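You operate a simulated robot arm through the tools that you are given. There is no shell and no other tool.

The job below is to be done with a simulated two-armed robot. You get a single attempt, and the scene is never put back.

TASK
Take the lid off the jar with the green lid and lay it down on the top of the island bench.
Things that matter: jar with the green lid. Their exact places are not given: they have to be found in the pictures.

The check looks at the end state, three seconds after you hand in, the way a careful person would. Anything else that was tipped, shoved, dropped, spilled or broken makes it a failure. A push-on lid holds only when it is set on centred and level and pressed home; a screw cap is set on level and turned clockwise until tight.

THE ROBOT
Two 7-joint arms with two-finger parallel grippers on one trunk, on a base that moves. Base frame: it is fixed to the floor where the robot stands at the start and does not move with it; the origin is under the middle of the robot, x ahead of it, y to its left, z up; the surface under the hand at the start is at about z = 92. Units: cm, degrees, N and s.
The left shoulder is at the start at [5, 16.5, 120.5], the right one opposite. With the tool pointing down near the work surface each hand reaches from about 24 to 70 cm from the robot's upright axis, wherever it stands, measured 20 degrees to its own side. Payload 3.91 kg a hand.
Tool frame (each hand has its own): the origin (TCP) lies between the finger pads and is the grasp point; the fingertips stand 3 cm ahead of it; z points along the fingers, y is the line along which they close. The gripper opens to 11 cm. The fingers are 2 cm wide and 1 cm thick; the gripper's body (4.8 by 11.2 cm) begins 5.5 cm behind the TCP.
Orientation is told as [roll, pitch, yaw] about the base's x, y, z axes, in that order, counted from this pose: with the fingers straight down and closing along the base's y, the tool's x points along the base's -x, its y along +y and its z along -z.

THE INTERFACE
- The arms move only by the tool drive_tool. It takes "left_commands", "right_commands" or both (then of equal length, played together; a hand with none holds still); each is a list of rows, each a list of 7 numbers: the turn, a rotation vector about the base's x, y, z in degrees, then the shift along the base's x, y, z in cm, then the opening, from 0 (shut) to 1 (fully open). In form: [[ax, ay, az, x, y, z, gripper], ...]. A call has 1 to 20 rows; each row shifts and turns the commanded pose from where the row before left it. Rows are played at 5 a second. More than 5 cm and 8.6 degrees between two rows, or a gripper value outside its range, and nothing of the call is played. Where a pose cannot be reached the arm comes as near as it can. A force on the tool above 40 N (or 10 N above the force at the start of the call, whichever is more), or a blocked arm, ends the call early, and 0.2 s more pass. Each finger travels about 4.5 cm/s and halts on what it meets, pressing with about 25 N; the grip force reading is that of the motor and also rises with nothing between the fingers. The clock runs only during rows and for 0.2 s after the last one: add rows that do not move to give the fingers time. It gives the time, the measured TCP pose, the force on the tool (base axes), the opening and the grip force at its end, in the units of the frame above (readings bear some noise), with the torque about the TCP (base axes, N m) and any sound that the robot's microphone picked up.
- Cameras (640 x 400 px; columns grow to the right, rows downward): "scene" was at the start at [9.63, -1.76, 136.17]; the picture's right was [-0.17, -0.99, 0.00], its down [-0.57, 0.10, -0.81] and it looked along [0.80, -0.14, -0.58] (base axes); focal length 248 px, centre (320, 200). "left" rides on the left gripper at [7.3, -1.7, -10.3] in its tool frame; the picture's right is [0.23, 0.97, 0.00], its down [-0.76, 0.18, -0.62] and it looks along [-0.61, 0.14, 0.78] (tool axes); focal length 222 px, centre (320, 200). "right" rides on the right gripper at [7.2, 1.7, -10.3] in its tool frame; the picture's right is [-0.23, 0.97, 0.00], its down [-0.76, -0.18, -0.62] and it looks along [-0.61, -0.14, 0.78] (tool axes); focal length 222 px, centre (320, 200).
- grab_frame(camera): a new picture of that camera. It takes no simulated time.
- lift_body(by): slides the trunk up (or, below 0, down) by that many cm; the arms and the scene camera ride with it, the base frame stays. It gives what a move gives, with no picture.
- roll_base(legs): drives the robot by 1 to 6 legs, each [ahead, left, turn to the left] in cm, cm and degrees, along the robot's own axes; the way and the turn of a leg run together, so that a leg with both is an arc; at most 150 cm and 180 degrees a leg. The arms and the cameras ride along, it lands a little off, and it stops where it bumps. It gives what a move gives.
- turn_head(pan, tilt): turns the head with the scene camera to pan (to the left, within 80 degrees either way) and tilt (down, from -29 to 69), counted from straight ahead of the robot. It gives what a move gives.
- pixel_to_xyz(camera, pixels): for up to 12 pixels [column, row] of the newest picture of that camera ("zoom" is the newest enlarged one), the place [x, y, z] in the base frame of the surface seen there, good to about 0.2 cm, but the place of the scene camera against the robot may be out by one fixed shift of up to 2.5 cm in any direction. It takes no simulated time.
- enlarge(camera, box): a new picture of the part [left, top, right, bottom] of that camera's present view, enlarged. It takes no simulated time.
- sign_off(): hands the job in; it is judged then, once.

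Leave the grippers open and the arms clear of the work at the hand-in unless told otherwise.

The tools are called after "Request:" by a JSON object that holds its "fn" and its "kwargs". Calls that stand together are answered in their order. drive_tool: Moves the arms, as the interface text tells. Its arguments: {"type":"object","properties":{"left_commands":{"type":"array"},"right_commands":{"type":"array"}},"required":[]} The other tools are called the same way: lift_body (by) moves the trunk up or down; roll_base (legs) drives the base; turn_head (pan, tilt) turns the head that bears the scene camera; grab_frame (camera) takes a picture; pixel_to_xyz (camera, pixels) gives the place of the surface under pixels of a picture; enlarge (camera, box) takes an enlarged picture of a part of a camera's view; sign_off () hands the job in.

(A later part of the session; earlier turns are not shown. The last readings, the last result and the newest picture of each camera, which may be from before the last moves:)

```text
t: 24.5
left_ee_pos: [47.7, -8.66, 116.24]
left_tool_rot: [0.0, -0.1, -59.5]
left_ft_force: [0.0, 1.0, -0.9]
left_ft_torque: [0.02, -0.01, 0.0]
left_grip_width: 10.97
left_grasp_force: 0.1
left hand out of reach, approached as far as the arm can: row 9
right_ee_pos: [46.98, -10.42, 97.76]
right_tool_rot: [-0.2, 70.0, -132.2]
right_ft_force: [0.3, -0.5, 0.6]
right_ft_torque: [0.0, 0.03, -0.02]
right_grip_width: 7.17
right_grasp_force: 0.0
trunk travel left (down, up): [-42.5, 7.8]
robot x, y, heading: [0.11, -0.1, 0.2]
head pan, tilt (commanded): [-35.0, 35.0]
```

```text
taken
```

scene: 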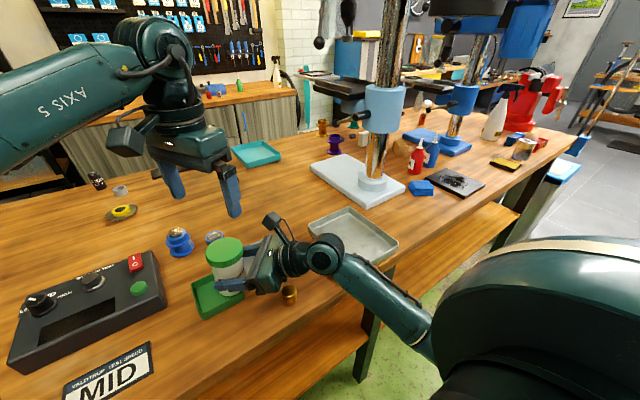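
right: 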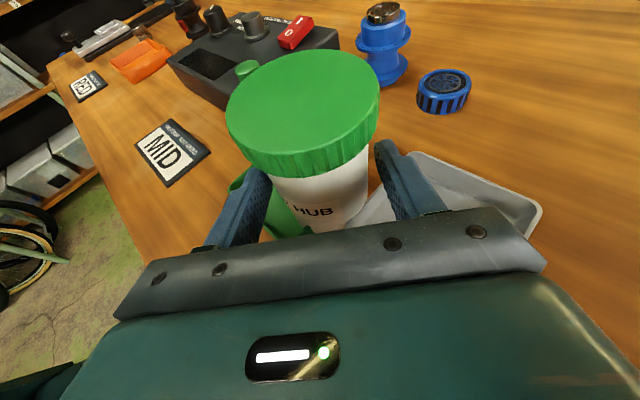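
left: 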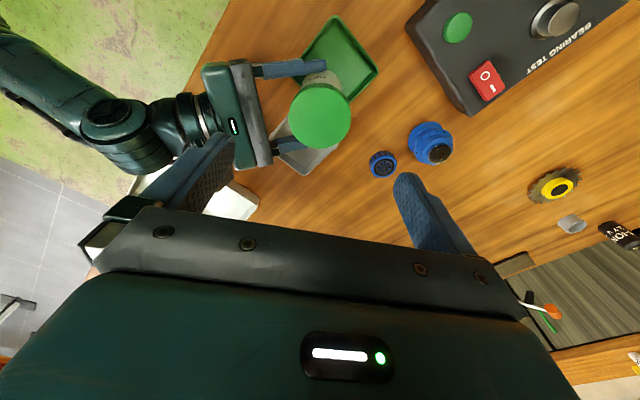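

The left hand is above the lid at yaw -59.5°, near its limit. I'll measure the lid from the left camera and find the right hand's camera block at (272, 220) in the scene view.

Request:
{"fn": "pixel_to_xyz", "kwargs": {"camera": "scene", "pixels": [[272, 220], [265, 215], [280, 225], [272, 229], [288, 240], [265, 245], [255, 275], [227, 252], [232, 275], [245, 258]]}}

Request:
{"fn": "enlarge", "kwargs": {"camera": "left", "box": [190, 40, 390, 200]}}

Request:
{"fn": "pixel_to_xyz", "kwargs": {"camera": "left", "pixels": [[320, 117], [290, 115], [350, 117], [320, 88], [320, 148], [300, 95], [342, 95], [298, 138], [342, 138]]}}

Request:
{"fn": "enlarge", "kwargs": {"camera": "scene", "box": [190, 190, 350, 310]}}

```text
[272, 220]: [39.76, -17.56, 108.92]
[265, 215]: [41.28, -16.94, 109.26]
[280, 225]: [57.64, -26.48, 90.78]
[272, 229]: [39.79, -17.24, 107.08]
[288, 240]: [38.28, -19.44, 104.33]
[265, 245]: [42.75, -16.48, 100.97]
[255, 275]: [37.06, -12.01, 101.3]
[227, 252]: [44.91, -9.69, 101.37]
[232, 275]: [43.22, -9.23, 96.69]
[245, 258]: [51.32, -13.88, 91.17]
```

```text
2.50 times, centred on (290, 120) of left
```

zoom: 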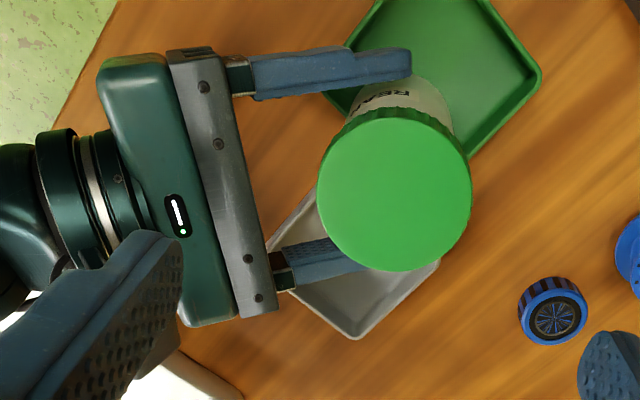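

```text
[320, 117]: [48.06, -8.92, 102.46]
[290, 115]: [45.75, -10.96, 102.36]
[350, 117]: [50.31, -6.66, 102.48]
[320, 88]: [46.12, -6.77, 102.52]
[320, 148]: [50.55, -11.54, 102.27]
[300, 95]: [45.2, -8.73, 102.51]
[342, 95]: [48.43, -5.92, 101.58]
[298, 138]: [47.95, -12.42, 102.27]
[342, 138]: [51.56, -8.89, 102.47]
```

```text
3.33 times, centred on (270, 250) of scene
```

zoom: 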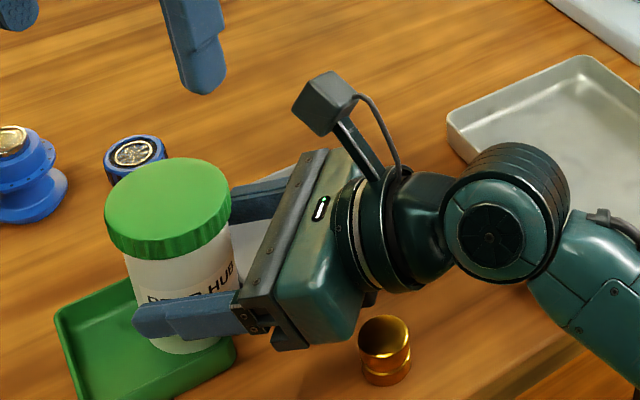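

The lid centre from all views is about (48.2, -9.15), radius about 3.3, top at 102.45. The right camera block tops out near z ≈ 110.5. I'm centring the left hand over the lid at yaw ≈ -55°, narrowing the opening to 8.3 cm and coming down to z ≈ 109.

Request:
{"fn": "drive_tool", "kwargs": {"left_commands": [[0, 0, 2, 0.2, -0.2, 0, 0.9], [0, 0, 2, 0.25, -0.25, 0, 0.8], [0, 0, 0, 0, 0, -1, 0.75], [0, 0, 0, 0, 0, -1, 0.75], [0, 0, 0, 0, 0, -1, 0.75], [0, 0, 0, 0, 0, -1, 0.75], [0, 0, 0, 0, 0, -1, 0.75], [0, 0, 0, 0, 0, -1, 0.75], [0, 0, 0, 0, 0, -1, 0.75], [0, 0, 0, 0, 0, 0, 0.75], [0, 0, 0, 0, 0, 0, 0.75]]}}

Request:
{"fn": "grab_frame", "kwargs": {"camera": "scene"}}

Request:
{"fn": "grab_frame", "kwargs": {"camera": "left"}}

Request:
{"fn": "grab_frame", "kwargs": {"camera": "right"}}

```text
t: 26.9
left_ee_pos: [48.19, -9.21, 109.34]
left_tool_rot: [0.0, -0.1, -55.5]
left_ft_force: [-0.6, 0.7, 0.5]
left_ft_torque: [0.04, -0.05, 0.0]
left_grip_width: 8.22
left_grasp_force: 0.0
right_ee_pos: [46.89, -10.27, 97.62]
right_tool_rot: [-0.2, 70.1, -132.2]
right_ft_force: [-0.4, -0.1, -0.7]
right_ft_torque: [0.0, 0.01, 0.01]
right_grip_width: 7.15
right_grasp_force: 0.0
trunk travel left (down, up): [-42.5, 7.8]
robot x, y, heading: [-0.39, 0.18, -0.0]
head pan, tilt (commanded): [-35.0, 35.0]
```

```text
taken
```

scene: 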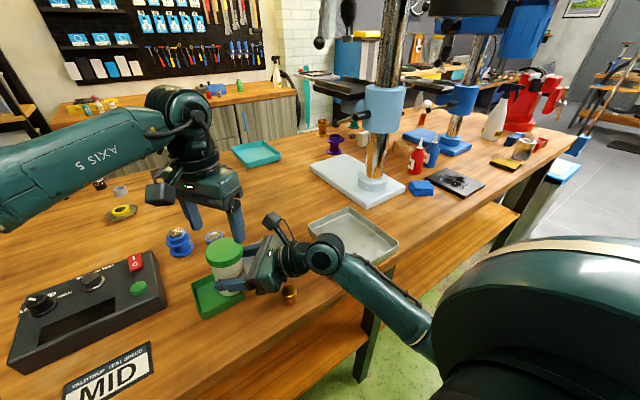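

```text
taken
```

left: 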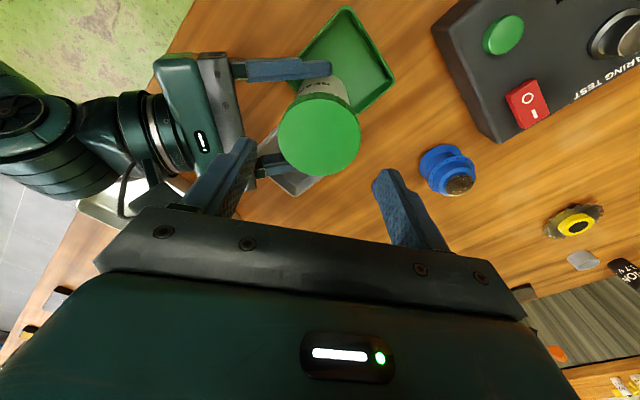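

```text
taken
```

right: 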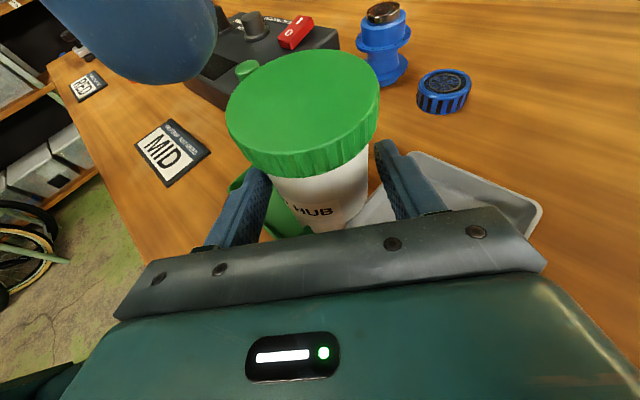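

The left hand is at (48.2, -9.2, 109.3), apparently centred over the lid with no contact. I'll measure the lid rim again from this nearer view before descending.

Request:
{"fn": "enlarge", "kwargs": {"camera": "left", "box": [240, 70, 400, 190]}}

Request:
{"fn": "pixel_to_xyz", "kwargs": {"camera": "left", "pixels": [[282, 137], [358, 137], [320, 101], [320, 173], [293, 112], [347, 112], [295, 163], [346, 163], [320, 137]]}}

```text
3.33 times, centred on (320, 130) of left
```

zoom: 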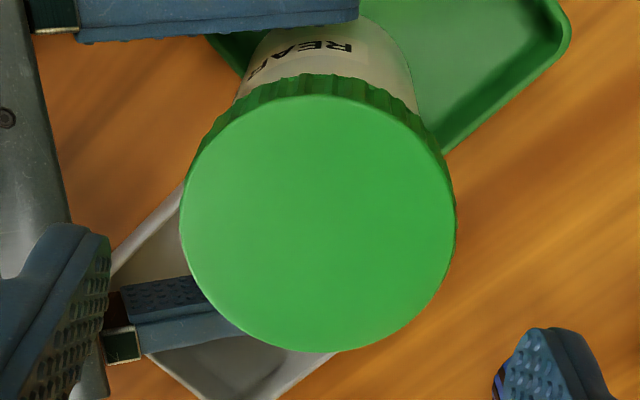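

```text
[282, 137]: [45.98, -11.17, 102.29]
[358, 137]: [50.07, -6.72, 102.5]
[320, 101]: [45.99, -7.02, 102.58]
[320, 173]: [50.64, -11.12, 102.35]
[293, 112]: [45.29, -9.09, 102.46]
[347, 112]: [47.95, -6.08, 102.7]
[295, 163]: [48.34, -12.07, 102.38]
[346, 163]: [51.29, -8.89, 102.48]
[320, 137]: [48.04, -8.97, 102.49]
```

The lid centre refines to (48.2, -9.05). I'm descending to TCP z ≈ 103.7, which puts the fingertips at about 100.7, around the lid rim and above the right fingers.

Request:
{"fn": "drive_tool", "kwargs": {"left_commands": [[0, 0, 0, 0.05, 0.06, -1, 0.75], [0, 0, 0, 0, 0, -1, 0.75], [0, 0, 0, 0, 0, -1, 0.75], [0, 0, 0, 0, 0, -1, 0.75], [0, 0, 0, 0, 0, -1, 0.75], [0, 0, 0, 0, 0, -0.5, 0.75], [0, 0, 0, 0, 0, 0, 0.75], [0, 0, 0, 0, 0, 0, 0.75]]}}

Request:
{"fn": "grab_frame", "kwargs": {"camera": "scene"}}

Request:
{"fn": "grab_frame", "kwargs": {"camera": "left"}}

Request:
{"fn": "grab_frame", "kwargs": {"camera": "right"}}

```text
t: 28.7
left_ee_pos: [48.22, -8.93, 103.63]
left_tool_rot: [0.0, -0.1, -55.5]
left_ft_force: [1.3, -0.2, 0.3]
left_ft_torque: [0.04, 0.01, -0.02]
left_grip_width: 8.24
left_grasp_force: 0.0
right_ee_pos: [46.87, -10.38, 97.65]
right_tool_rot: [-0.2, 69.9, -132.2]
right_ft_force: [0.2, 0.0, 0.3]
right_ft_torque: [0.0, -0.01, 0.0]
right_grip_width: 7.12
right_grasp_force: 0.1
trunk travel left (down, up): [-42.5, 7.8]
robot x, y, heading: [0.28, -0.0, 0.1]
head pan, tilt (commanded): [-35.0, 35.0]
```

```text
taken
```

scene: 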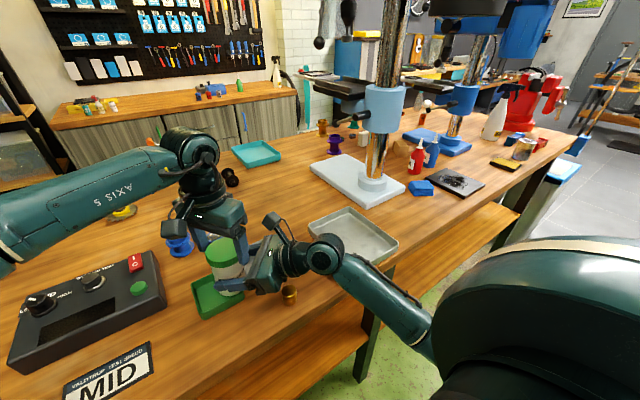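

```text
taken
```

left: 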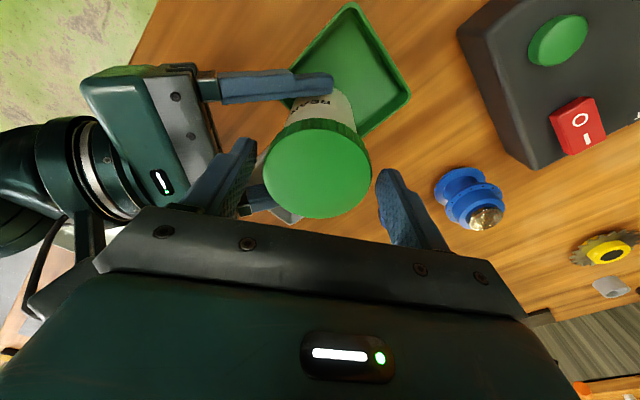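

```text
taken
```

right: 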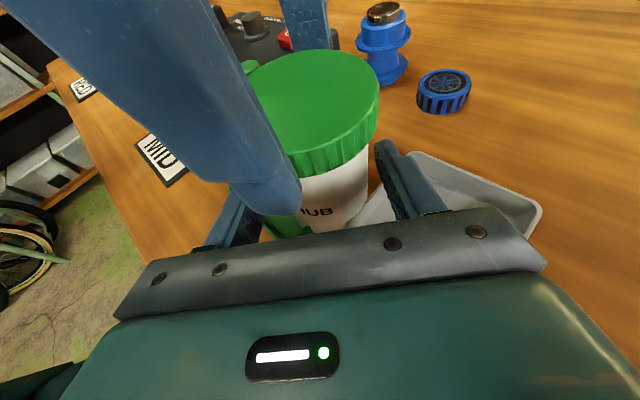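

The left fingers straddle the lid without touching it. Now I close the right fingers on the body again, and then the left fingers on the lid.

Request:
{"fn": "drive_tool", "kwargs": {"left_commands": [[0, 0, 0, 0, 0, 0, 0.75], [0, 0, 0, 0, 0, 0, 0.75], [0, 0, 0, 0, 0, 0, 0.68], [0, 0, 0, 0, 0, 0, 0.62], [0, 0, 0, 0, 0, 0, 0.58], [0, 0, 0, 0, 0, 0, 0.52], [0, 0, 0, 0, 0, 0, 0.45], [0, 0, 0, 0, 0, 0, 0.45]], "right_commands": [[0, 0, 0, 0, 0, 0, 0.58], [0, 0, 0, 0, 0, 0, 0.52], [0, 0, 0, 0, 0, 0, 0.45], [0, 0, 0, 0, 0, 0, 0.4], [0, 0, 0, 0, 0, 0, 0.4], [0, 0, 0, 0, 0, 0, 0.4], [0, 0, 0, 0, 0, 0, 0.4], [0, 0, 0, 0, 0, 0, 0.4]]}}

Request:
{"fn": "grab_frame", "kwargs": {"camera": "left"}}

Request:
{"fn": "grab_frame", "kwargs": {"camera": "right"}}

```text
t: 30.5
left_ee_pos: [48.14, -9.05, 103.68]
left_tool_rot: [0.0, -0.1, -55.6]
left_ft_force: [-9.9, -4.4, 0.3]
left_ft_torque: [-0.09, 0.21, 0.01]
left_grip_width: 6.53
left_grasp_force: 24.9
right_ee_pos: [46.83, -10.44, 97.6]
right_tool_rot: [-0.4, 70.0, -132.5]
right_ft_force: [9.9, 3.0, -0.6]
right_ft_torque: [0.43, 0.52, 0.26]
right_grip_width: 5.87
right_grasp_force: 24.9
trunk travel left (down, up): [-42.5, 7.8]
robot x, y, heading: [0.14, -0.15, -0.1]
head pan, tilt (commanded): [-35.0, 35.0]
```

```text
taken
```

left: 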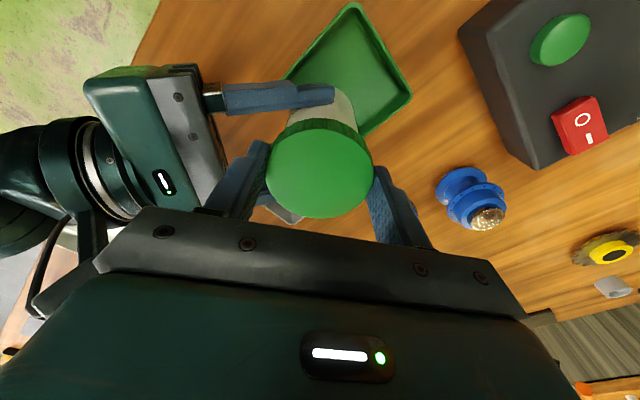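

```text
taken
```

right: 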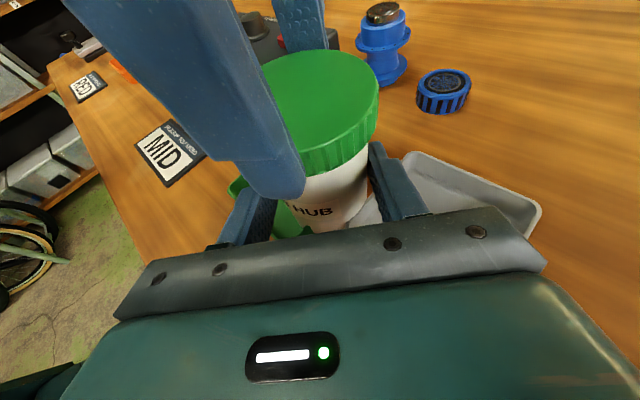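

Both hands hold: lid width 6.53, body width 5.87. They push against each other with about 10 N, so I'll trim that out and make a first small anticlockwise turn (+12° about z) with the left hand, watching the torque.

Request:
{"fn": "drive_tool", "kwargs": {"left_commands": [[0, 0, 0, -0.1, -0.06, 0, 0.4], [0, 0, 0, 0, 0, 0, 0.4], [0, 0, 4, 0, 0, 0, 0.4], [0, 0, 4, 0, 0, 0, 0.4], [0, 0, 4, 0, 0, 0, 0.4], [0, 0, 0, 0, 0, 0, 0.4]], "right_commands": [[0, 0, 0, 0.08, 0.03, 0, 0.35], [0, 0, 0, 0, 0, 0, 0.35], [0, 0, 0, 0, 0, 0, 0.35], [0, 0, 0, 0, 0, 0, 0.35], [0, 0, 0, 0, 0, 0, 0.35], [0, 0, 0, 0, 0, 0, 0.35]]}}

Request:
{"fn": "grab_frame", "kwargs": {"camera": "left"}}

Request:
{"fn": "grab_frame", "kwargs": {"camera": "right"}}

```text
t: 31.9
left_ee_pos: [47.97, -9.07, 103.82]
left_tool_rot: [0.3, -0.1, -43.4]
left_ft_force: [-3.5, 14.9, 0.7]
left_ft_torque: [0.57, -0.22, 0.02]
left_grip_width: 6.55
left_grasp_force: 24.9
right_ee_pos: [46.93, -10.37, 97.75]
right_tool_rot: [0.0, 70.0, -132.3]
right_ft_force: [-1.2, -17.0, 0.2]
right_ft_torque: [0.63, 0.47, 0.09]
right_grip_width: 5.87
right_grasp_force: 25.0
trunk travel left (down, up): [-42.5, 7.8]
robot x, y, heading: [0.12, 0.09, -0.1]
head pan, tilt (commanded): [-35.0, 35.0]
```

```text
taken
```

left: 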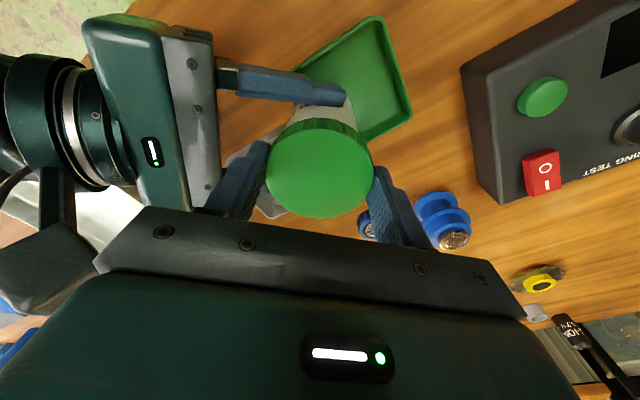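

```text
taken
```

right: 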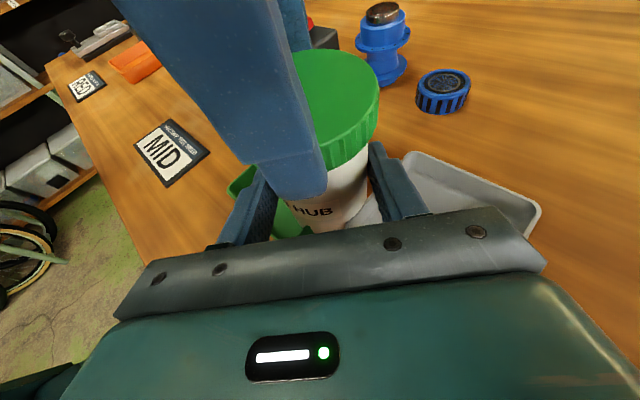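

The left hand turned 12° with almost no torque about z, and the jar label stayed put. The hands tug in y by about 15 N, so I'll trim that and continue turning 40° more.

Request:
{"fn": "drive_tool", "kwargs": {"left_commands": [[0, 0, 0, 0.02, 0.1, 0, 0.4], [0, 0, 8, 0, 0, 0, 0.4], [0, 0, 8, 0, 0, 0, 0.4], [0, 0, 8, 0, 0, 0, 0.4], [0, 0, 8, 0, 0, 0, 0.4], [0, 0, 8, 0, 0, 0, 0.4], [0, 0, 0, 0, 0, 0, 0.4]], "right_commands": [[0, 0, 0, 0, -0.1, 0, 0.35], [0, 0, 0, 0, 0, 0, 0.35], [0, 0, 0, 0, 0, 0, 0.35], [0, 0, 0, 0, 0, 0, 0.35], [0, 0, 0, 0, 0, 0, 0.35], [0, 0, 0, 0, 0, 0, 0.35], [0, 0, 0, 0, 0, 0, 0.35]]}}

Request:
{"fn": "grab_frame", "kwargs": {"camera": "left"}}

Request:
{"fn": "grab_frame", "kwargs": {"camera": "right"}}

Request:
{"fn": "grab_frame", "kwargs": {"camera": "scene"}}

```text
t: 33.5
left_ee_pos: [48.02, -9.23, 103.74]
left_tool_rot: [0.0, 0.0, -3.6]
left_ft_force: [-7.7, -3.1, 9.3]
left_ft_torque: [0.07, -0.01, 0.03]
left_grip_width: 6.55
left_grasp_force: 25.2
right_ee_pos: [46.98, -10.48, 97.65]
right_tool_rot: [-0.4, 69.9, -132.5]
right_ft_force: [10.0, -1.2, -7.0]
right_ft_torque: [0.12, 0.41, 0.19]
right_grip_width: 5.84
right_grasp_force: 25.0
trunk travel left (down, up): [-42.5, 7.8]
robot x, y, heading: [0.2, -0.35, 0.1]
head pan, tilt (commanded): [-35.0, 35.0]
```

```text
taken
```

left: 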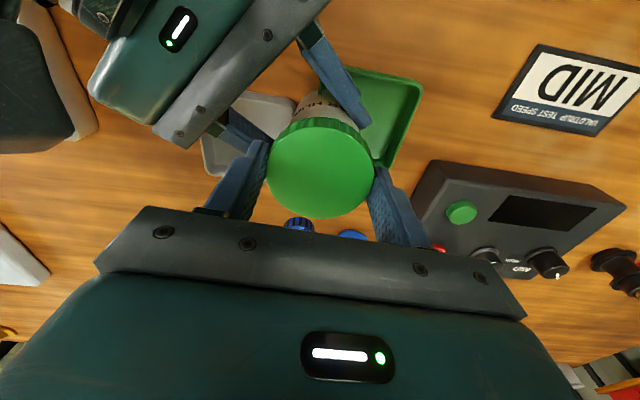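

```text
taken
```

right: 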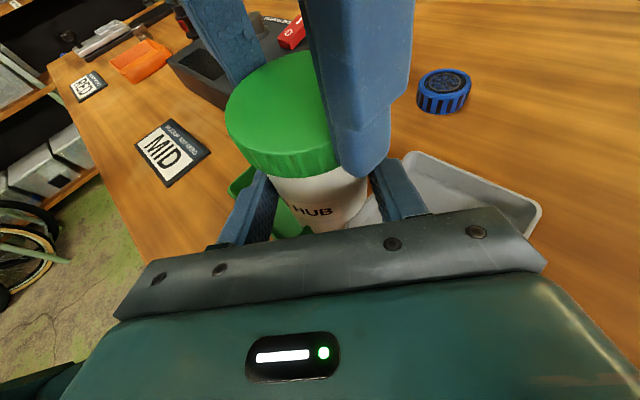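

```text
taken
```

scene: 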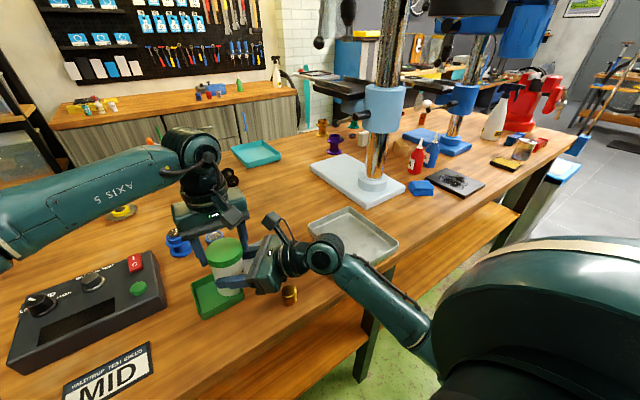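

The left hand now feels +9 N upward and the right feels -7 N, so the lid is climbing its thread. It is a screw cap and it is unscrewing. I'll let the left hand rise a bit as it turns another 28°.

Request:
{"fn": "drive_tool", "kwargs": {"left_commands": [[0, 0, 0, 0.08, 0.03, 0.1, 0.4], [0, 0, 7, 0, 0, 0.04, 0.4], [0, 0, 7, 0, 0, 0.04, 0.4], [0, 0, 7, 0, 0, 0.04, 0.4], [0, 0, 7, 0, 0, 0.04, 0.4], [0, 0, 0, 0, 0, 0, 0.4]], "right_commands": [[0, 0, 0, -0.08, 0, 0, 0.35], [0, 0, 0, 0, 0, 0, 0.35], [0, 0, 0, 0, 0, 0, 0.35], [0, 0, 0, 0, 0, 0, 0.35], [0, 0, 0, 0, 0, 0, 0.35], [0, 0, 0, 0, 0, 0, 0.35]]}}

Request:
{"fn": "grab_frame", "kwargs": {"camera": "left"}}

Request:
{"fn": "grab_frame", "kwargs": {"camera": "right"}}

Request:
{"fn": "enlarge", "kwargs": {"camera": "scene", "box": [150, 180, 350, 310]}}

```text
t: 34.9
left_ee_pos: [48.21, -9.26, 103.86]
left_tool_rot: [0.1, 0.3, 24.4]
left_ft_force: [-14.8, -19.2, -4.5]
left_ft_torque: [-0.48, 0.16, -0.03]
left_grip_width: 6.53
left_grasp_force: 25.5
right_ee_pos: [46.87, -10.49, 97.79]
right_tool_rot: [-0.7, 70.0, -132.6]
right_ft_force: [17.7, 11.4, -7.7]
right_ft_torque: [0.3, 0.46, 0.33]
right_grip_width: 5.86
right_grasp_force: 25.0
trunk travel left (down, up): [-42.5, 7.8]
robot x, y, heading: [0.16, -0.56, 0.1]
head pan, tilt (commanded): [-35.0, 35.0]
```

```text
taken
```

left: 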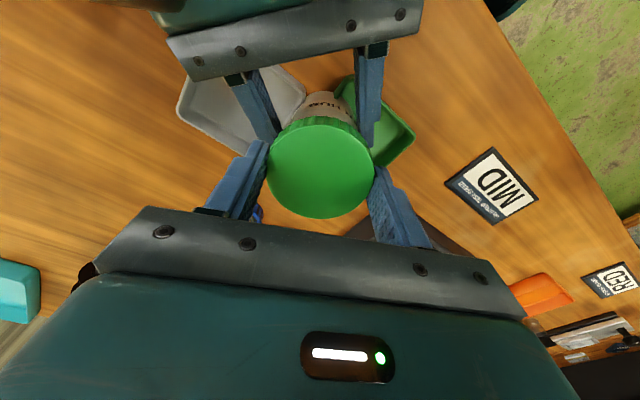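

```text
taken
```

right: 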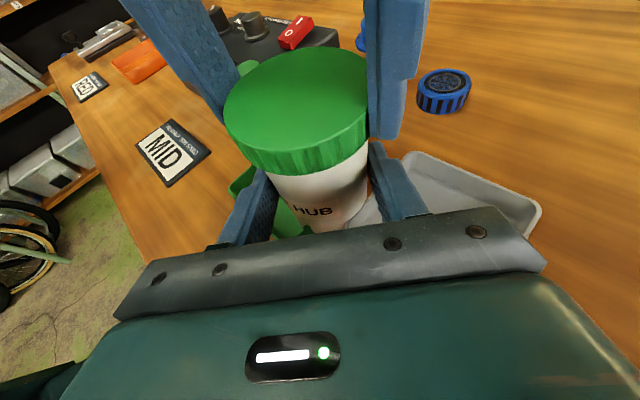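

```text
3.08 times, centred on (250, 245) of scene
```

zoom: 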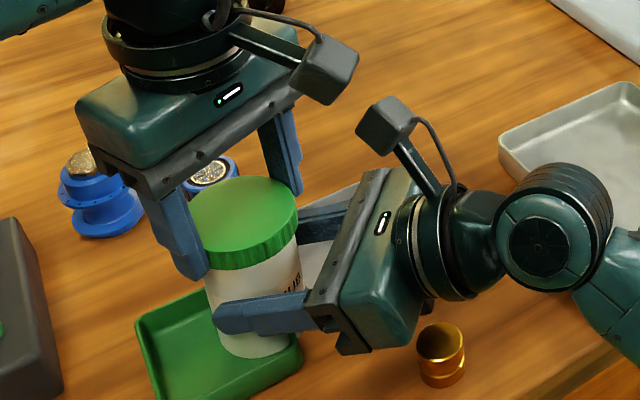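

It has turned 80° in total, with the lid riding up slightly. I'll check the lid top height from the right camera before regripping.

Request:
{"fn": "pixel_to_xyz", "kwargs": {"camera": "right", "pixels": [[300, 100], [270, 110], [320, 90], [310, 120], [290, 80], [300, 140], [320, 150]]}}

Request:
{"fn": "enlarge", "kwargs": {"camera": "right", "box": [210, 40, 390, 240]}}

```text
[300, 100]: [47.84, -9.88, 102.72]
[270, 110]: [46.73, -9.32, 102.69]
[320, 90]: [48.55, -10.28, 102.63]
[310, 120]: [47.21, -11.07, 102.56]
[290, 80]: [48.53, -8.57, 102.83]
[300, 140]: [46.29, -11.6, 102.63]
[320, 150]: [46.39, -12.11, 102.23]
```

```text
2.00 times, centred on (300, 140) of right
```

zoom: 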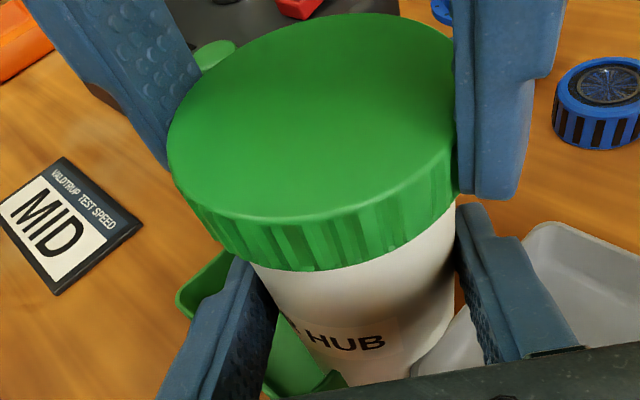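

The lid top rose about 0.17 cm over the 80° turn. I'm opening the left fingers and swinging back clockwise 78° while open, then I'll regrip.

Request:
{"fn": "drive_tool", "kwargs": {"left_commands": [[0, 0, 0, 0, 0, 0, 0.65], [0, 0, 0, 0, 0, 0, 0.75], [0, 0, 0, 0, 0, 0, 0.75], [0, 0, -8, 0, 0, 0, 0.75], [0, 0, -8, 0, 0, 0, 0.75], [0, 0, -8, 0, 0, 0, 0.75], [0, 0, -8, 0, 0, 0, 0.75], [0, 0, -8, 0, 0, 0, 0.75], [0, 0, -8, 0, 0, 0, 0.75], [0, 0, -8, 0, 0, 0, 0.75], [0, 0, -8, 0, 0, 0, 0.75], [0, 0, -8, 0, 0, 0, 0.75], [0, 0, -6, 0, 0, 0, 0.75], [0, 0, 0, 0, 0, 0, 0.75], [0, 0, 0, 0, 0, 0, 0.75]]}}

Request:
{"fn": "grab_frame", "kwargs": {"camera": "left"}}

Request:
{"fn": "grab_frame", "kwargs": {"camera": "right"}}

```text
t: 38.1
left_ee_pos: [48.27, -9.14, 103.99]
left_tool_rot: [0.0, 0.0, -53.6]
left_ft_force: [0.1, 0.9, -0.3]
left_ft_torque: [0.02, -0.01, 0.03]
left_grip_width: 8.24
left_grasp_force: 0.0
right_ee_pos: [46.78, -10.51, 97.68]
right_tool_rot: [-0.5, 70.0, -132.5]
right_ft_force: [2.8, -3.6, -3.8]
right_ft_torque: [0.24, 0.49, 0.3]
right_grip_width: 5.83
right_grasp_force: 25.0
trunk travel left (down, up): [-42.5, 7.8]
robot x, y, heading: [-0.31, -0.11, -0.1]
head pan, tilt (commanded): [-35.0, 35.0]
```

```text
taken
```

left: 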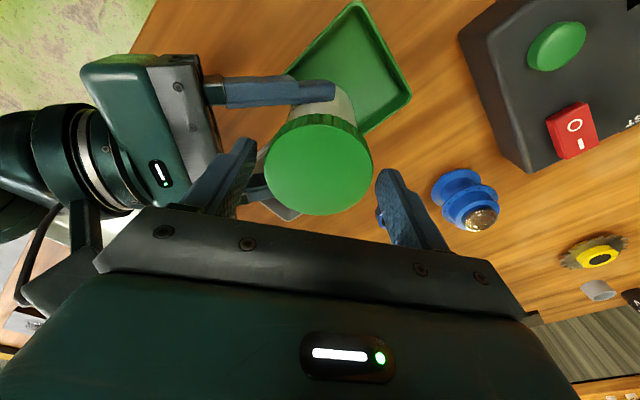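

```text
taken
```

right: 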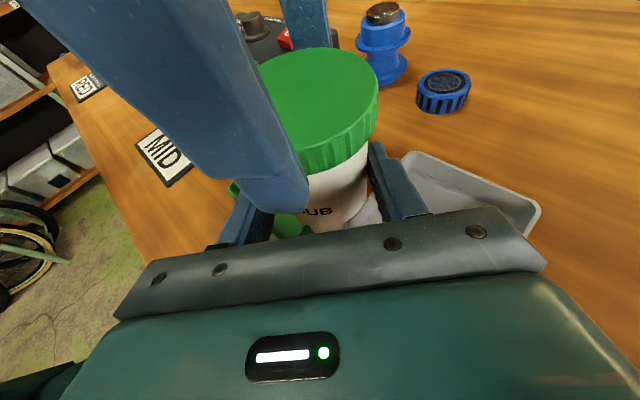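

Forces are small. I'm regripping the lid and turning anticlockwise another 80°, letting the hand rise by about 0.17 cm.

Request:
{"fn": "drive_tool", "kwargs": {"left_commands": [[0, 0, 0, 0, 0, 0, 0.65], [0, 0, 0, 0, 0, 0, 0.58], [0, 0, 0, 0, 0, 0, 0.5], [0, 0, 0, 0, 0, 0, 0.4], [0, 0, 0, 0, 0, 0, 0.4], [0, 0, 8, 0, 0, 0.017, 0.4], [0, 0, 8, 0, 0, 0.017, 0.4], [0, 0, 8, 0, 0, 0.017, 0.4], [0, 0, 8, 0, 0, 0.017, 0.4], [0, 0, 8, 0, 0, 0.017, 0.4], [0, 0, 0, 0, 0, 0, 0.4]]}}

```text
t: 40.5
left_ee_pos: [48.08, -9.18, 104.1]
left_tool_rot: [0.0, 0.0, -13.4]
left_ft_force: [-6.2, -10.5, -4.8]
left_ft_torque: [0.14, -0.01, 0.01]
left_grip_width: 6.76
left_grasp_force: 25.4
right_ee_pos: [46.89, -10.43, 97.76]
right_tool_rot: [-0.6, 69.9, -132.5]
right_ft_force: [7.5, 3.8, -4.7]
right_ft_torque: [0.23, 0.31, 0.26]
right_grip_width: 5.84
right_grasp_force: 24.8
trunk travel left (down, up): [-42.5, 7.8]
robot x, y, heading: [-0.07, -0.18, -0.2]
head pan, tilt (commanded): [-35.0, 35.0]
```

The grip is good and the z load small (-4.8 N). I'm continuing another 40°.

Request:
{"fn": "drive_tool", "kwargs": {"left_commands": [[0, 0, 8, 0, 0, 0.017, 0.4], [0, 0, 8, 0, 0, 0.017, 0.4], [0, 0, 8, 0, 0, 0.017, 0.4], [0, 0, 8, 0, 0, 0.017, 0.4], [0, 0, 7, 0, 0, 0.017, 0.4], [0, 0, 0, 0, 0, 0, 0.4]]}}

Request:
{"fn": "grab_frame", "kwargs": {"camera": "right"}}

Request:
{"fn": "pixel_to_xyz", "kwargs": {"camera": "right", "pixels": [[300, 100], [270, 110], [320, 90], [310, 120], [290, 80]]}}

Request:
{"fn": "grab_frame", "kwargs": {"camera": "left"}}

```text
t: 41.9
left_ee_pos: [48.19, -9.3, 104.08]
left_tool_rot: [0.1, -0.1, 25.6]
left_ft_force: [-2.2, -16.8, -5.9]
left_ft_torque: [-0.32, 0.0, -0.01]
left_grip_width: 6.73
left_grasp_force: 24.7
right_ee_pos: [46.8, -10.48, 97.67]
right_tool_rot: [-0.6, 70.0, -132.6]
right_ft_force: [4.6, 7.7, -2.1]
right_ft_torque: [0.45, 0.39, 0.29]
right_grip_width: 5.87
right_grasp_force: 25.4
trunk travel left (down, up): [-42.5, 7.8]
robot x, y, heading: [-0.05, -0.01, -0.2]
head pan, tilt (commanded): [-35.0, 35.0]
```

```text
taken
```

right: 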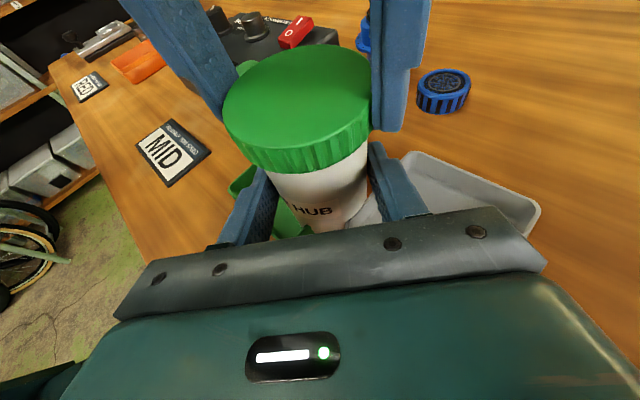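

```text
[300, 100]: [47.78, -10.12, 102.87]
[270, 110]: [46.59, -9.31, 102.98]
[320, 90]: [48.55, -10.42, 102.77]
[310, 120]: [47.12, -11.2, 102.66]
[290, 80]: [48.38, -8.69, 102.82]
```

```text
taken
```

left: 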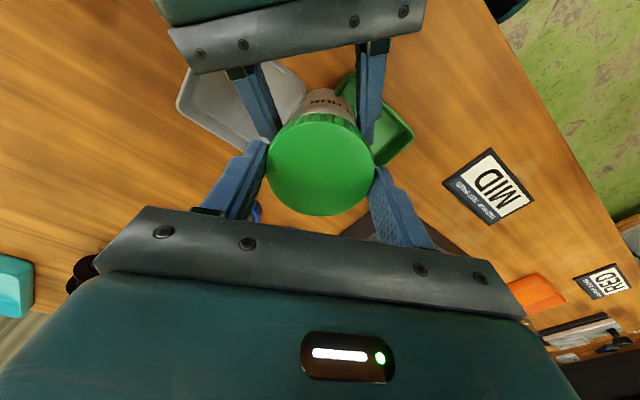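

The lid top is now at about 102.8, up 0.3 cm after 159°. I'll test gently whether it is free by lifting the left hand 0.2 cm and watching the z forces.

Request:
{"fn": "drive_tool", "kwargs": {"left_commands": [[0, 0, 0, 0, 0, 0.1, 0.4], [0, 0, 0, 0, 0, 0.1, 0.4], [0, 0, 0, 0, 0, 0, 0.4]]}}

```text
t: 42.7
left_ee_pos: [48.23, -9.22, 104.2]
left_tool_rot: [0.1, -0.1, 25.5]
left_ft_force: [3.2, -19.6, -25.3]
left_ft_torque: [-0.15, 0.08, 0.03]
left_grip_width: 6.75
left_grasp_force: 25.0
right_ee_pos: [46.78, -10.52, 97.79]
right_tool_rot: [-0.6, 70.2, -132.6]
right_ft_force: [-5.3, 7.8, 2.6]
right_ft_torque: [0.23, 0.33, 0.56]
right_grip_width: 5.82
right_grasp_force: 25.5
trunk travel left (down, up): [-42.5, 7.8]
robot x, y, heading: [0.24, 0.07, -0.1]
head pan, tilt (commanded): [-35.0, 35.0]
```

It still holds at -25 N, so it's still threaded. I'm easing back 0.17 cm, opening, and swinging back for another stroke.

Request:
{"fn": "drive_tool", "kwargs": {"left_commands": [[0, 0, 0, 0, 0, -0.17, 0.4], [0, 0, 0, 0, 0, 0, 0.6], [0, 0, 0, 0, 0, 0, 0.75], [0, 0, 0, 0, 0, 0, 0.75], [0, 0, -8, 0, 0, 0, 0.75], [0, 0, -8, 0, 0, 0, 0.75], [0, 0, -8, 0, 0, 0, 0.75], [0, 0, -8, 0, 0, 0, 0.75], [0, 0, -8, 0, 0, 0, 0.75], [0, 0, -8, 0, 0, 0, 0.75], [0, 0, -8, 0, 0, 0, 0.75], [0, 0, -8, 0, 0, 0, 0.75], [0, 0, -8, 0, 0, 0, 0.75], [0, 0, -7, 0, 0, 0, 0.75], [0, 0, 0, 0, 0, 0, 0.75], [0, 0, 0, 0, 0, 0, 0.75]]}}

Request:
{"fn": "grab_frame", "kwargs": {"camera": "right"}}

Request:
{"fn": "grab_frame", "kwargs": {"camera": "left"}}

```text
t: 46.1
left_ee_pos: [48.19, -9.02, 104.16]
left_tool_rot: [0.1, 0.1, -53.6]
left_ft_force: [0.5, -0.5, 0.5]
left_ft_torque: [-0.01, 0.01, 0.01]
left_grip_width: 8.24
left_grasp_force: 0.2
right_ee_pos: [46.71, -10.37, 97.79]
right_tool_rot: [-0.4, 69.9, -132.5]
right_ft_force: [0.0, -6.0, -2.6]
right_ft_torque: [0.25, 0.53, 0.25]
right_grip_width: 5.82
right_grasp_force: 25.0
trunk travel left (down, up): [-42.5, 7.8]
robot x, y, heading: [0.49, -0.46, -0.2]
head pan, tilt (commanded): [-35.0, 35.0]
```

```text
taken
```

right: 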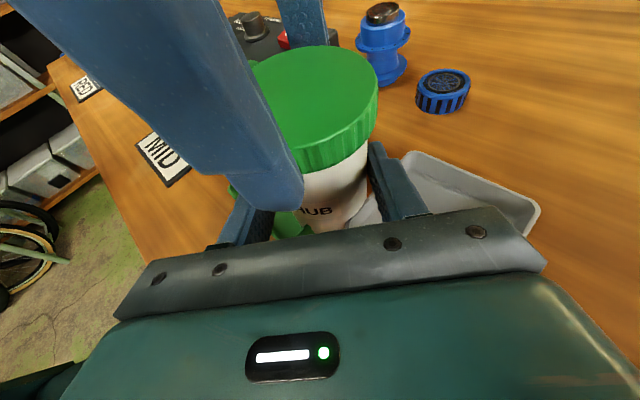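

```text
taken
```

left: 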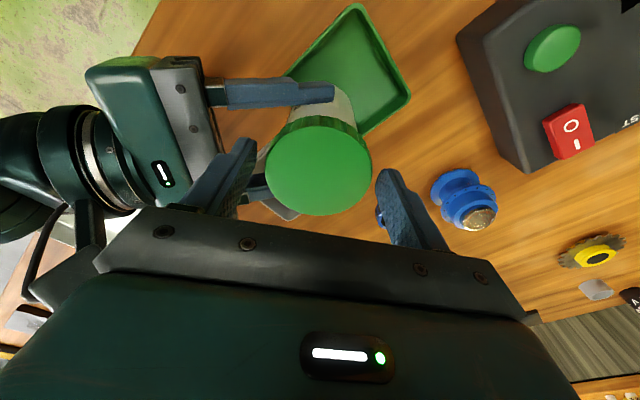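

The hand is back at -53.6° with everything unchanged. I'm regripping and turning 80° again in two parts, rising with the thread.

Request:
{"fn": "drive_tool", "kwargs": {"left_commands": [[0, 0, 0, 0, 0, 0, 0.65], [0, 0, 0, 0, 0, 0, 0.58], [0, 0, 0, 0, 0, 0, 0.5], [0, 0, 0, 0, 0, 0, 0.4], [0, 0, 0, 0, 0, 0, 0.4], [0, 0, 8, 0, 0, 0.017, 0.4], [0, 0, 8, 0, 0, 0.017, 0.4], [0, 0, 8, 0, 0, 0.017, 0.4], [0, 0, 8, 0, 0, 0.017, 0.4], [0, 0, 8, 0, 0, 0.017, 0.4], [0, 0, 0, 0, 0, 0, 0.4]]}}

Request:
{"fn": "drive_tool", "kwargs": {"left_commands": [[0, 0, 8, 0, 0, 0.017, 0.4], [0, 0, 8, 0, 0, 0.017, 0.4], [0, 0, 8, 0, 0, 0.017, 0.4], [0, 0, 8, 0, 0, 0.017, 0.4], [0, 0, 7, 0, 0, 0.017, 0.4], [0, 0, 0, 0, 0, 0, 0.4]]}}

Request:
{"fn": "grab_frame", "kwargs": {"camera": "right"}}

Request:
{"fn": "pixel_to_xyz", "kwargs": {"camera": "right", "pixels": [[300, 100], [270, 110], [320, 90], [310, 120], [290, 80]]}}

```text
t: 48.5
left_ee_pos: [48.17, -9.16, 104.33]
left_tool_rot: [0.1, 0.0, -13.4]
left_ft_force: [-4.6, 0.8, -0.2]
left_ft_torque: [-0.01, 0.11, -0.01]
left_grip_width: 6.69
left_grasp_force: 24.4
right_ee_pos: [46.72, -10.51, 97.8]
right_tool_rot: [-0.3, 70.1, -132.4]
right_ft_force: [3.9, -4.9, -4.4]
right_ft_torque: [0.28, 0.45, 0.11]
right_grip_width: 5.86
right_grasp_force: 24.6
trunk travel left (down, up): [-42.5, 7.8]
robot x, y, heading: [-0.33, -0.02, 0.1]
head pan, tilt (commanded): [-35.0, 35.0]
```

```text
t: 49.9
left_ee_pos: [48.19, -9.12, 104.44]
left_tool_rot: [0.1, 0.0, 25.6]
left_ft_force: [-4.3, -2.4, -0.1]
left_ft_torque: [-0.06, 0.07, -0.01]
left_grip_width: 6.69
left_grasp_force: 24.8
right_ee_pos: [46.8, -10.48, 97.71]
right_tool_rot: [-0.4, 70.0, -132.3]
right_ft_force: [4.8, -4.9, -3.9]
right_ft_torque: [0.17, 0.43, 0.2]
right_grip_width: 5.88
right_grasp_force: 24.7
trunk travel left (down, up): [-42.5, 7.8]
robot x, y, heading: [0.09, -0.46, 0.0]
head pan, tilt (commanded): [-35.0, 35.0]
```

```text
taken
```

right: 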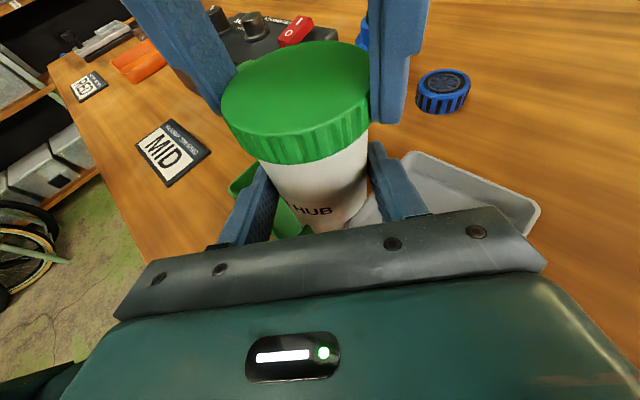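

```text
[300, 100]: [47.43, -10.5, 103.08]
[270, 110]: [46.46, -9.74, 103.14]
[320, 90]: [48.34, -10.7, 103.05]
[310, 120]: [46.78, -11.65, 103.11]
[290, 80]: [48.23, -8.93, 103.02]
```

Now the lid top is at 103.1, up 0.55 cm, and the left forces are near zero, so the lid may already be free. I'll lift 0.3 cm as a test.

Request:
{"fn": "drive_tool", "kwargs": {"left_commands": [[0, 0, 0, 0, 0, 0.1, 0.4], [0, 0, 0, 0, 0, 0.1, 0.4], [0, 0, 0, 0, 0, 0.1, 0.4], [0, 0, 0, 0, 0, 0, 0.4]]}}

Request:
{"fn": "grab_frame", "kwargs": {"camera": "right"}}

Request:
{"fn": "pixel_to_xyz", "kwargs": {"camera": "right", "pixels": [[300, 100], [270, 110], [320, 90], [310, 120], [290, 80]]}}

```text
t: 50.9
left_ee_pos: [48.2, -9.22, 104.7]
left_tool_rot: [0.1, 0.0, 25.5]
left_ft_force: [0.0, -2.3, -0.1]
left_ft_torque: [-0.04, -0.01, 0.04]
left_grip_width: 6.68
left_grasp_force: 25.1
right_ee_pos: [46.89, -10.49, 97.71]
right_tool_rot: [-0.4, 70.0, -132.5]
right_ft_force: [1.3, -5.9, -1.6]
right_ft_torque: [0.33, 0.45, 0.26]
right_grip_width: 5.86
right_grasp_force: 25.4
trunk travel left (down, up): [-42.5, 7.8]
robot x, y, heading: [0.1, 0.08, 0.0]
head pan, tilt (commanded): [-35.0, 35.0]
```

```text
taken
```

right: 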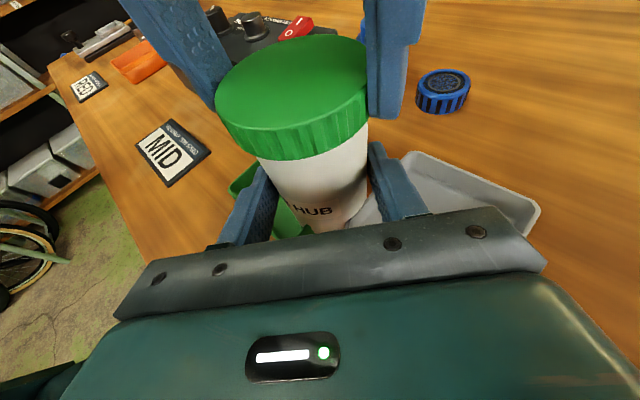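

```text
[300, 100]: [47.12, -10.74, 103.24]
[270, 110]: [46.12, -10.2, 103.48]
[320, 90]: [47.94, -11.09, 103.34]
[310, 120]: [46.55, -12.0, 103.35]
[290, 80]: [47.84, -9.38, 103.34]
```

The lid came up freely with no force. I'm lifting straight up 4 cm, slowly at first.

Request:
{"fn": "drive_tool", "kwargs": {"left_commands": [[0, 0, 0, 0, 0, 0.2, 0.4], [0, 0, 0, 0, 0, 0.3, 0.4], [0, 0, 0, 0, 0, 0.5, 0.4], [0, 0, 0, 0, 0, 0.5, 0.4], [0, 0, 0, 0, 0, 0.5, 0.4], [0, 0, 0, 0, 0, 1, 0.4], [0, 0, 0, 0, 0, 1, 0.4], [0, 0, 0, 0, 0, 1, 0.4], [0, 0, 0, 0, 0, 0, 0.4]]}}

Request:
{"fn": "grab_frame", "kwargs": {"camera": "right"}}

Request:
{"fn": "grab_frame", "kwargs": {"camera": "scene"}}

Request:
{"fn": "grab_frame", "kwargs": {"camera": "left"}}

```text
t: 52.9
left_ee_pos: [48.28, -9.03, 109.75]
left_tool_rot: [0.1, -0.2, 25.5]
left_ft_force: [-0.8, 0.2, 0.1]
left_ft_torque: [0.03, 0.03, 0.01]
left_grip_width: 6.69
left_grasp_force: 24.8
right_ee_pos: [46.76, -10.43, 97.82]
right_tool_rot: [-0.3, 70.0, -132.4]
right_ft_force: [0.7, -7.3, -0.9]
right_ft_torque: [0.32, 0.48, 0.25]
right_grip_width: 5.84
right_grasp_force: 24.6
trunk travel left (down, up): [-42.5, 7.8]
robot x, y, heading: [0.06, -0.03, 0.1]
head pan, tilt (commanded): [-35.0, 35.0]
```

```text
taken
```

right: 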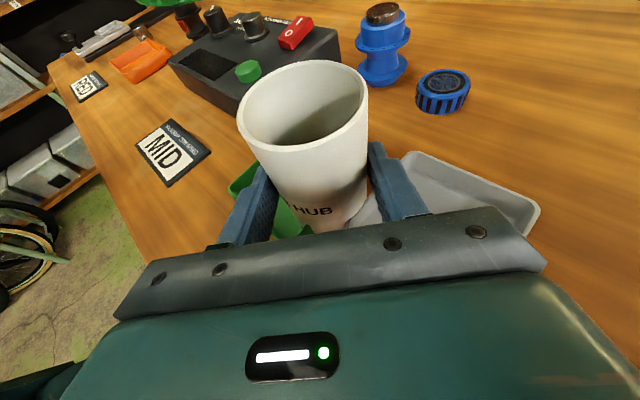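

```text
taken
```

scene: 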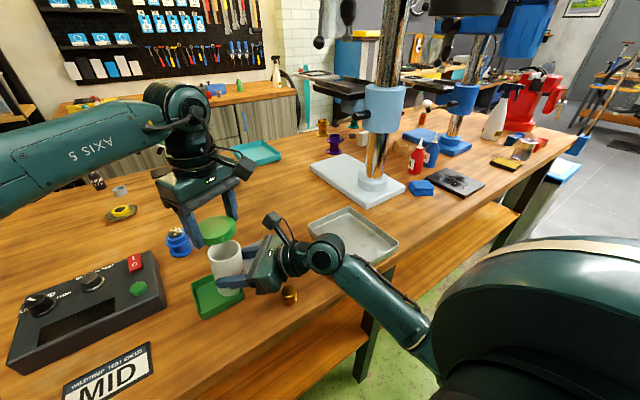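

```text
taken
```

left: 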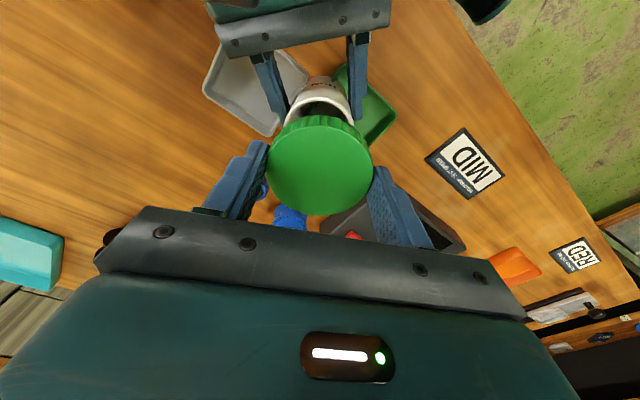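

The lid is off and the open jar still stands upright in place. Next I open the right hand fully and back it out along the approach line, while the left hand holds the lid still.

Request:
{"fn": "drive_tool", "kwargs": {"right_commands": [[0, 0, 0, 0, 0, 0, 0.6], [0, 0, 0, 0, 0, 0, 0.75], [0, 0, 0, 0, 0, 0, 0.9], [0, 0, 0, 0, 0, 0, 1], [0, 0, 0, 0, 0, 0, 1], [0, 0, 0, 0, 0, 0, 1], [0, 0, 0, -0.64, -0.69, 0.34, 1], [0, 0, 0, -0.94, -1.06, 0.43, 1], [0, 0, 0, -0.94, -1.06, 0.43, 1], [0, 0, 0, -0.94, -1.06, 0.43, 1], [0, 0, 0, -0.94, -1.06, 0.43, 1], [0, 0, 0, -0.94, -1.06, 0.43, 1], [0, 0, 0, -0.94, -1.06, 0.43, 1], [0, 0, 0, -0.94, -1.06, 0.43, 1], [0, 0, 0, -0.94, -1.06, 0.43, 1], [0, 0, 0, 0, 0, 0, 1]]}}

Request:
{"fn": "grab_frame", "kwargs": {"camera": "right"}}

Request:
{"fn": "grab_frame", "kwargs": {"camera": "scene"}}

```text
t: 56.3
left_ee_pos: [48.22, -8.99, 109.73]
left_tool_rot: [0.1, -0.1, 25.5]
left_ft_force: [-0.2, -0.7, -0.2]
left_ft_torque: [-0.02, -0.03, -0.02]
left_grip_width: 6.67
left_grasp_force: 24.8
right_ee_pos: [38.74, -19.71, 101.36]
right_tool_rot: [-0.2, 70.0, -132.2]
right_ft_force: [-0.2, 0.5, 0.6]
right_ft_torque: [-0.02, -0.02, -0.02]
right_grip_width: 11.01
right_grasp_force: 0.1
trunk travel left (down, up): [-42.5, 7.8]
robot x, y, heading: [0.02, -0.05, -0.1]
head pan, tilt (commanded): [-35.0, 35.0]
```

```text
taken
```

right: 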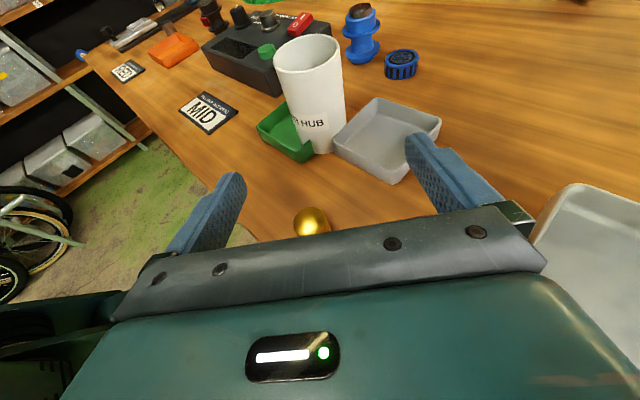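

```text
taken
```

scene: 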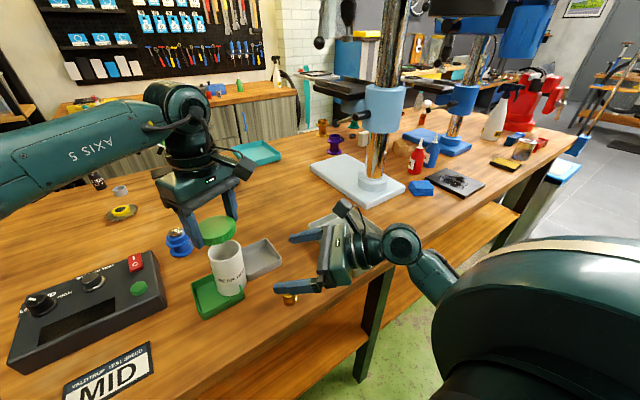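

The jar stands undisturbed. I'm raising the right hand well clear, and meanwhile looking for a free bare-wood spot for the lid with the right camera's points.

Request:
{"fn": "pixel_to_xyz", "kwargs": {"camera": "right", "pixels": [[401, 70], [362, 55], [440, 125], [380, 100], [480, 90], [450, 80], [500, 130], [258, 195], [225, 160], [238, 118], [200, 130], [312, 215]]}}

Request:
{"fn": "drive_tool", "kwargs": {"right_commands": [[0, 0, 0, -0.2, -0.8, 1.5, 1], [0, 0, 0, -0.2, -0.8, 2, 1], [0, 0, 0, -0.2, -0.8, 2, 1], [0, 0, 0, -0.2, -0.8, 2, 1], [0, 0, 0, -0.2, -0.8, 2, 1], [0, 0, 0, 0, -0.8, 2, 1], [0, 0, 0, 0, 0, 1, 1], [0, 0, 0, 0, 0, 0, 1]]}}

Request:
{"fn": "turn_head", "kwargs": {"pan": -10, "tilt": 42}}

Request:
{"fn": "grab_frame", "kwargs": {"camera": "scene"}}

Request:
{"fn": "grab_frame", "kwargs": {"camera": "right"}}

```text
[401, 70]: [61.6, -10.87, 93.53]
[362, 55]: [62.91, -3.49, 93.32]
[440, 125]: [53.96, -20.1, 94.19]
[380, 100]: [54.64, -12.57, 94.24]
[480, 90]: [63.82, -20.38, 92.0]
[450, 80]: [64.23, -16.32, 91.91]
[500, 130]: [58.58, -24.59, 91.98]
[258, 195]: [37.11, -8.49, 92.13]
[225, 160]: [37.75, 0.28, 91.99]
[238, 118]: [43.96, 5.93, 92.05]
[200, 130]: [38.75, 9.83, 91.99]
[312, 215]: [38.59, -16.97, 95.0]
```

```text
t: 58.1
left_ee_pos: [48.2, -9.18, 109.75]
left_tool_rot: [0.1, -0.2, 25.5]
left_ft_force: [-0.6, 0.5, 0.3]
left_ft_torque: [-0.01, -0.01, 0.01]
left_grip_width: 6.66
left_grasp_force: 24.8
right_ee_pos: [37.67, -24.45, 114.07]
right_tool_rot: [-0.2, 70.0, -132.2]
right_ft_force: [-0.9, -0.1, -0.5]
right_ft_torque: [-0.02, -0.01, 0.02]
right_grip_width: 10.99
right_grasp_force: 0.0
trunk travel left (down, up): [-42.5, 7.8]
robot x, y, heading: [0.22, 0.11, 0.4]
head pan, tilt (commanded): [-35.0, 35.0]
```

```text
t: 59.0
left_ee_pos: [48.26, -9.11, 109.82]
left_tool_rot: [0.1, -0.1, 25.6]
left_ft_force: [0.4, 0.9, -0.9]
left_ft_torque: [-0.03, -0.02, -0.02]
left_grip_width: 6.65
left_grasp_force: 24.9
right_ee_pos: [37.65, -24.54, 113.98]
right_tool_rot: [-0.1, 70.0, -132.2]
right_ft_force: [0.0, 0.3, 0.2]
right_ft_torque: [0.01, -0.03, 0.01]
right_grip_width: 10.98
right_grasp_force: 0.0
trunk travel left (down, up): [-42.5, 7.8]
robot x, y, heading: [-0.12, 0.03, -0.2]
head pan, tilt (commanded): [-10.0, 42.0]
```

```text
taken
```

scene: 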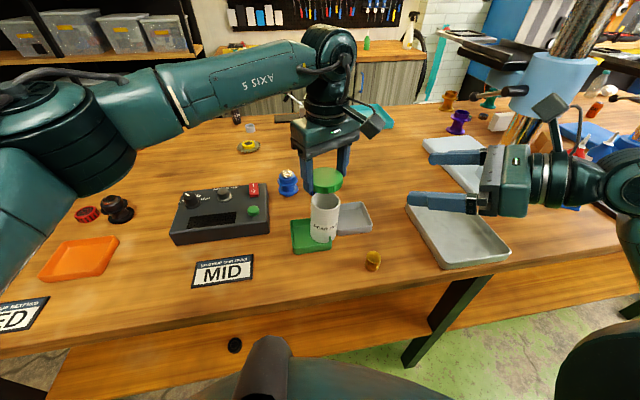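

```text
taken
```

right: 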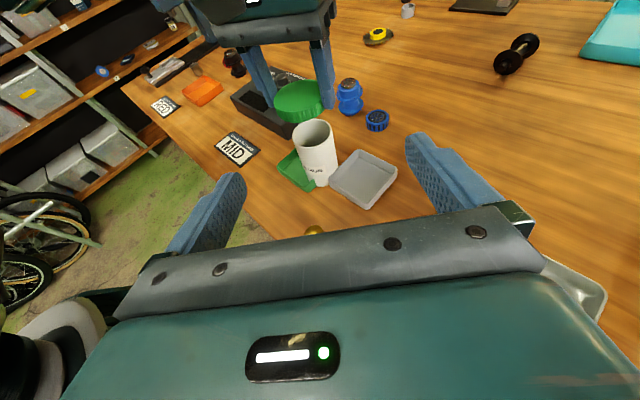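

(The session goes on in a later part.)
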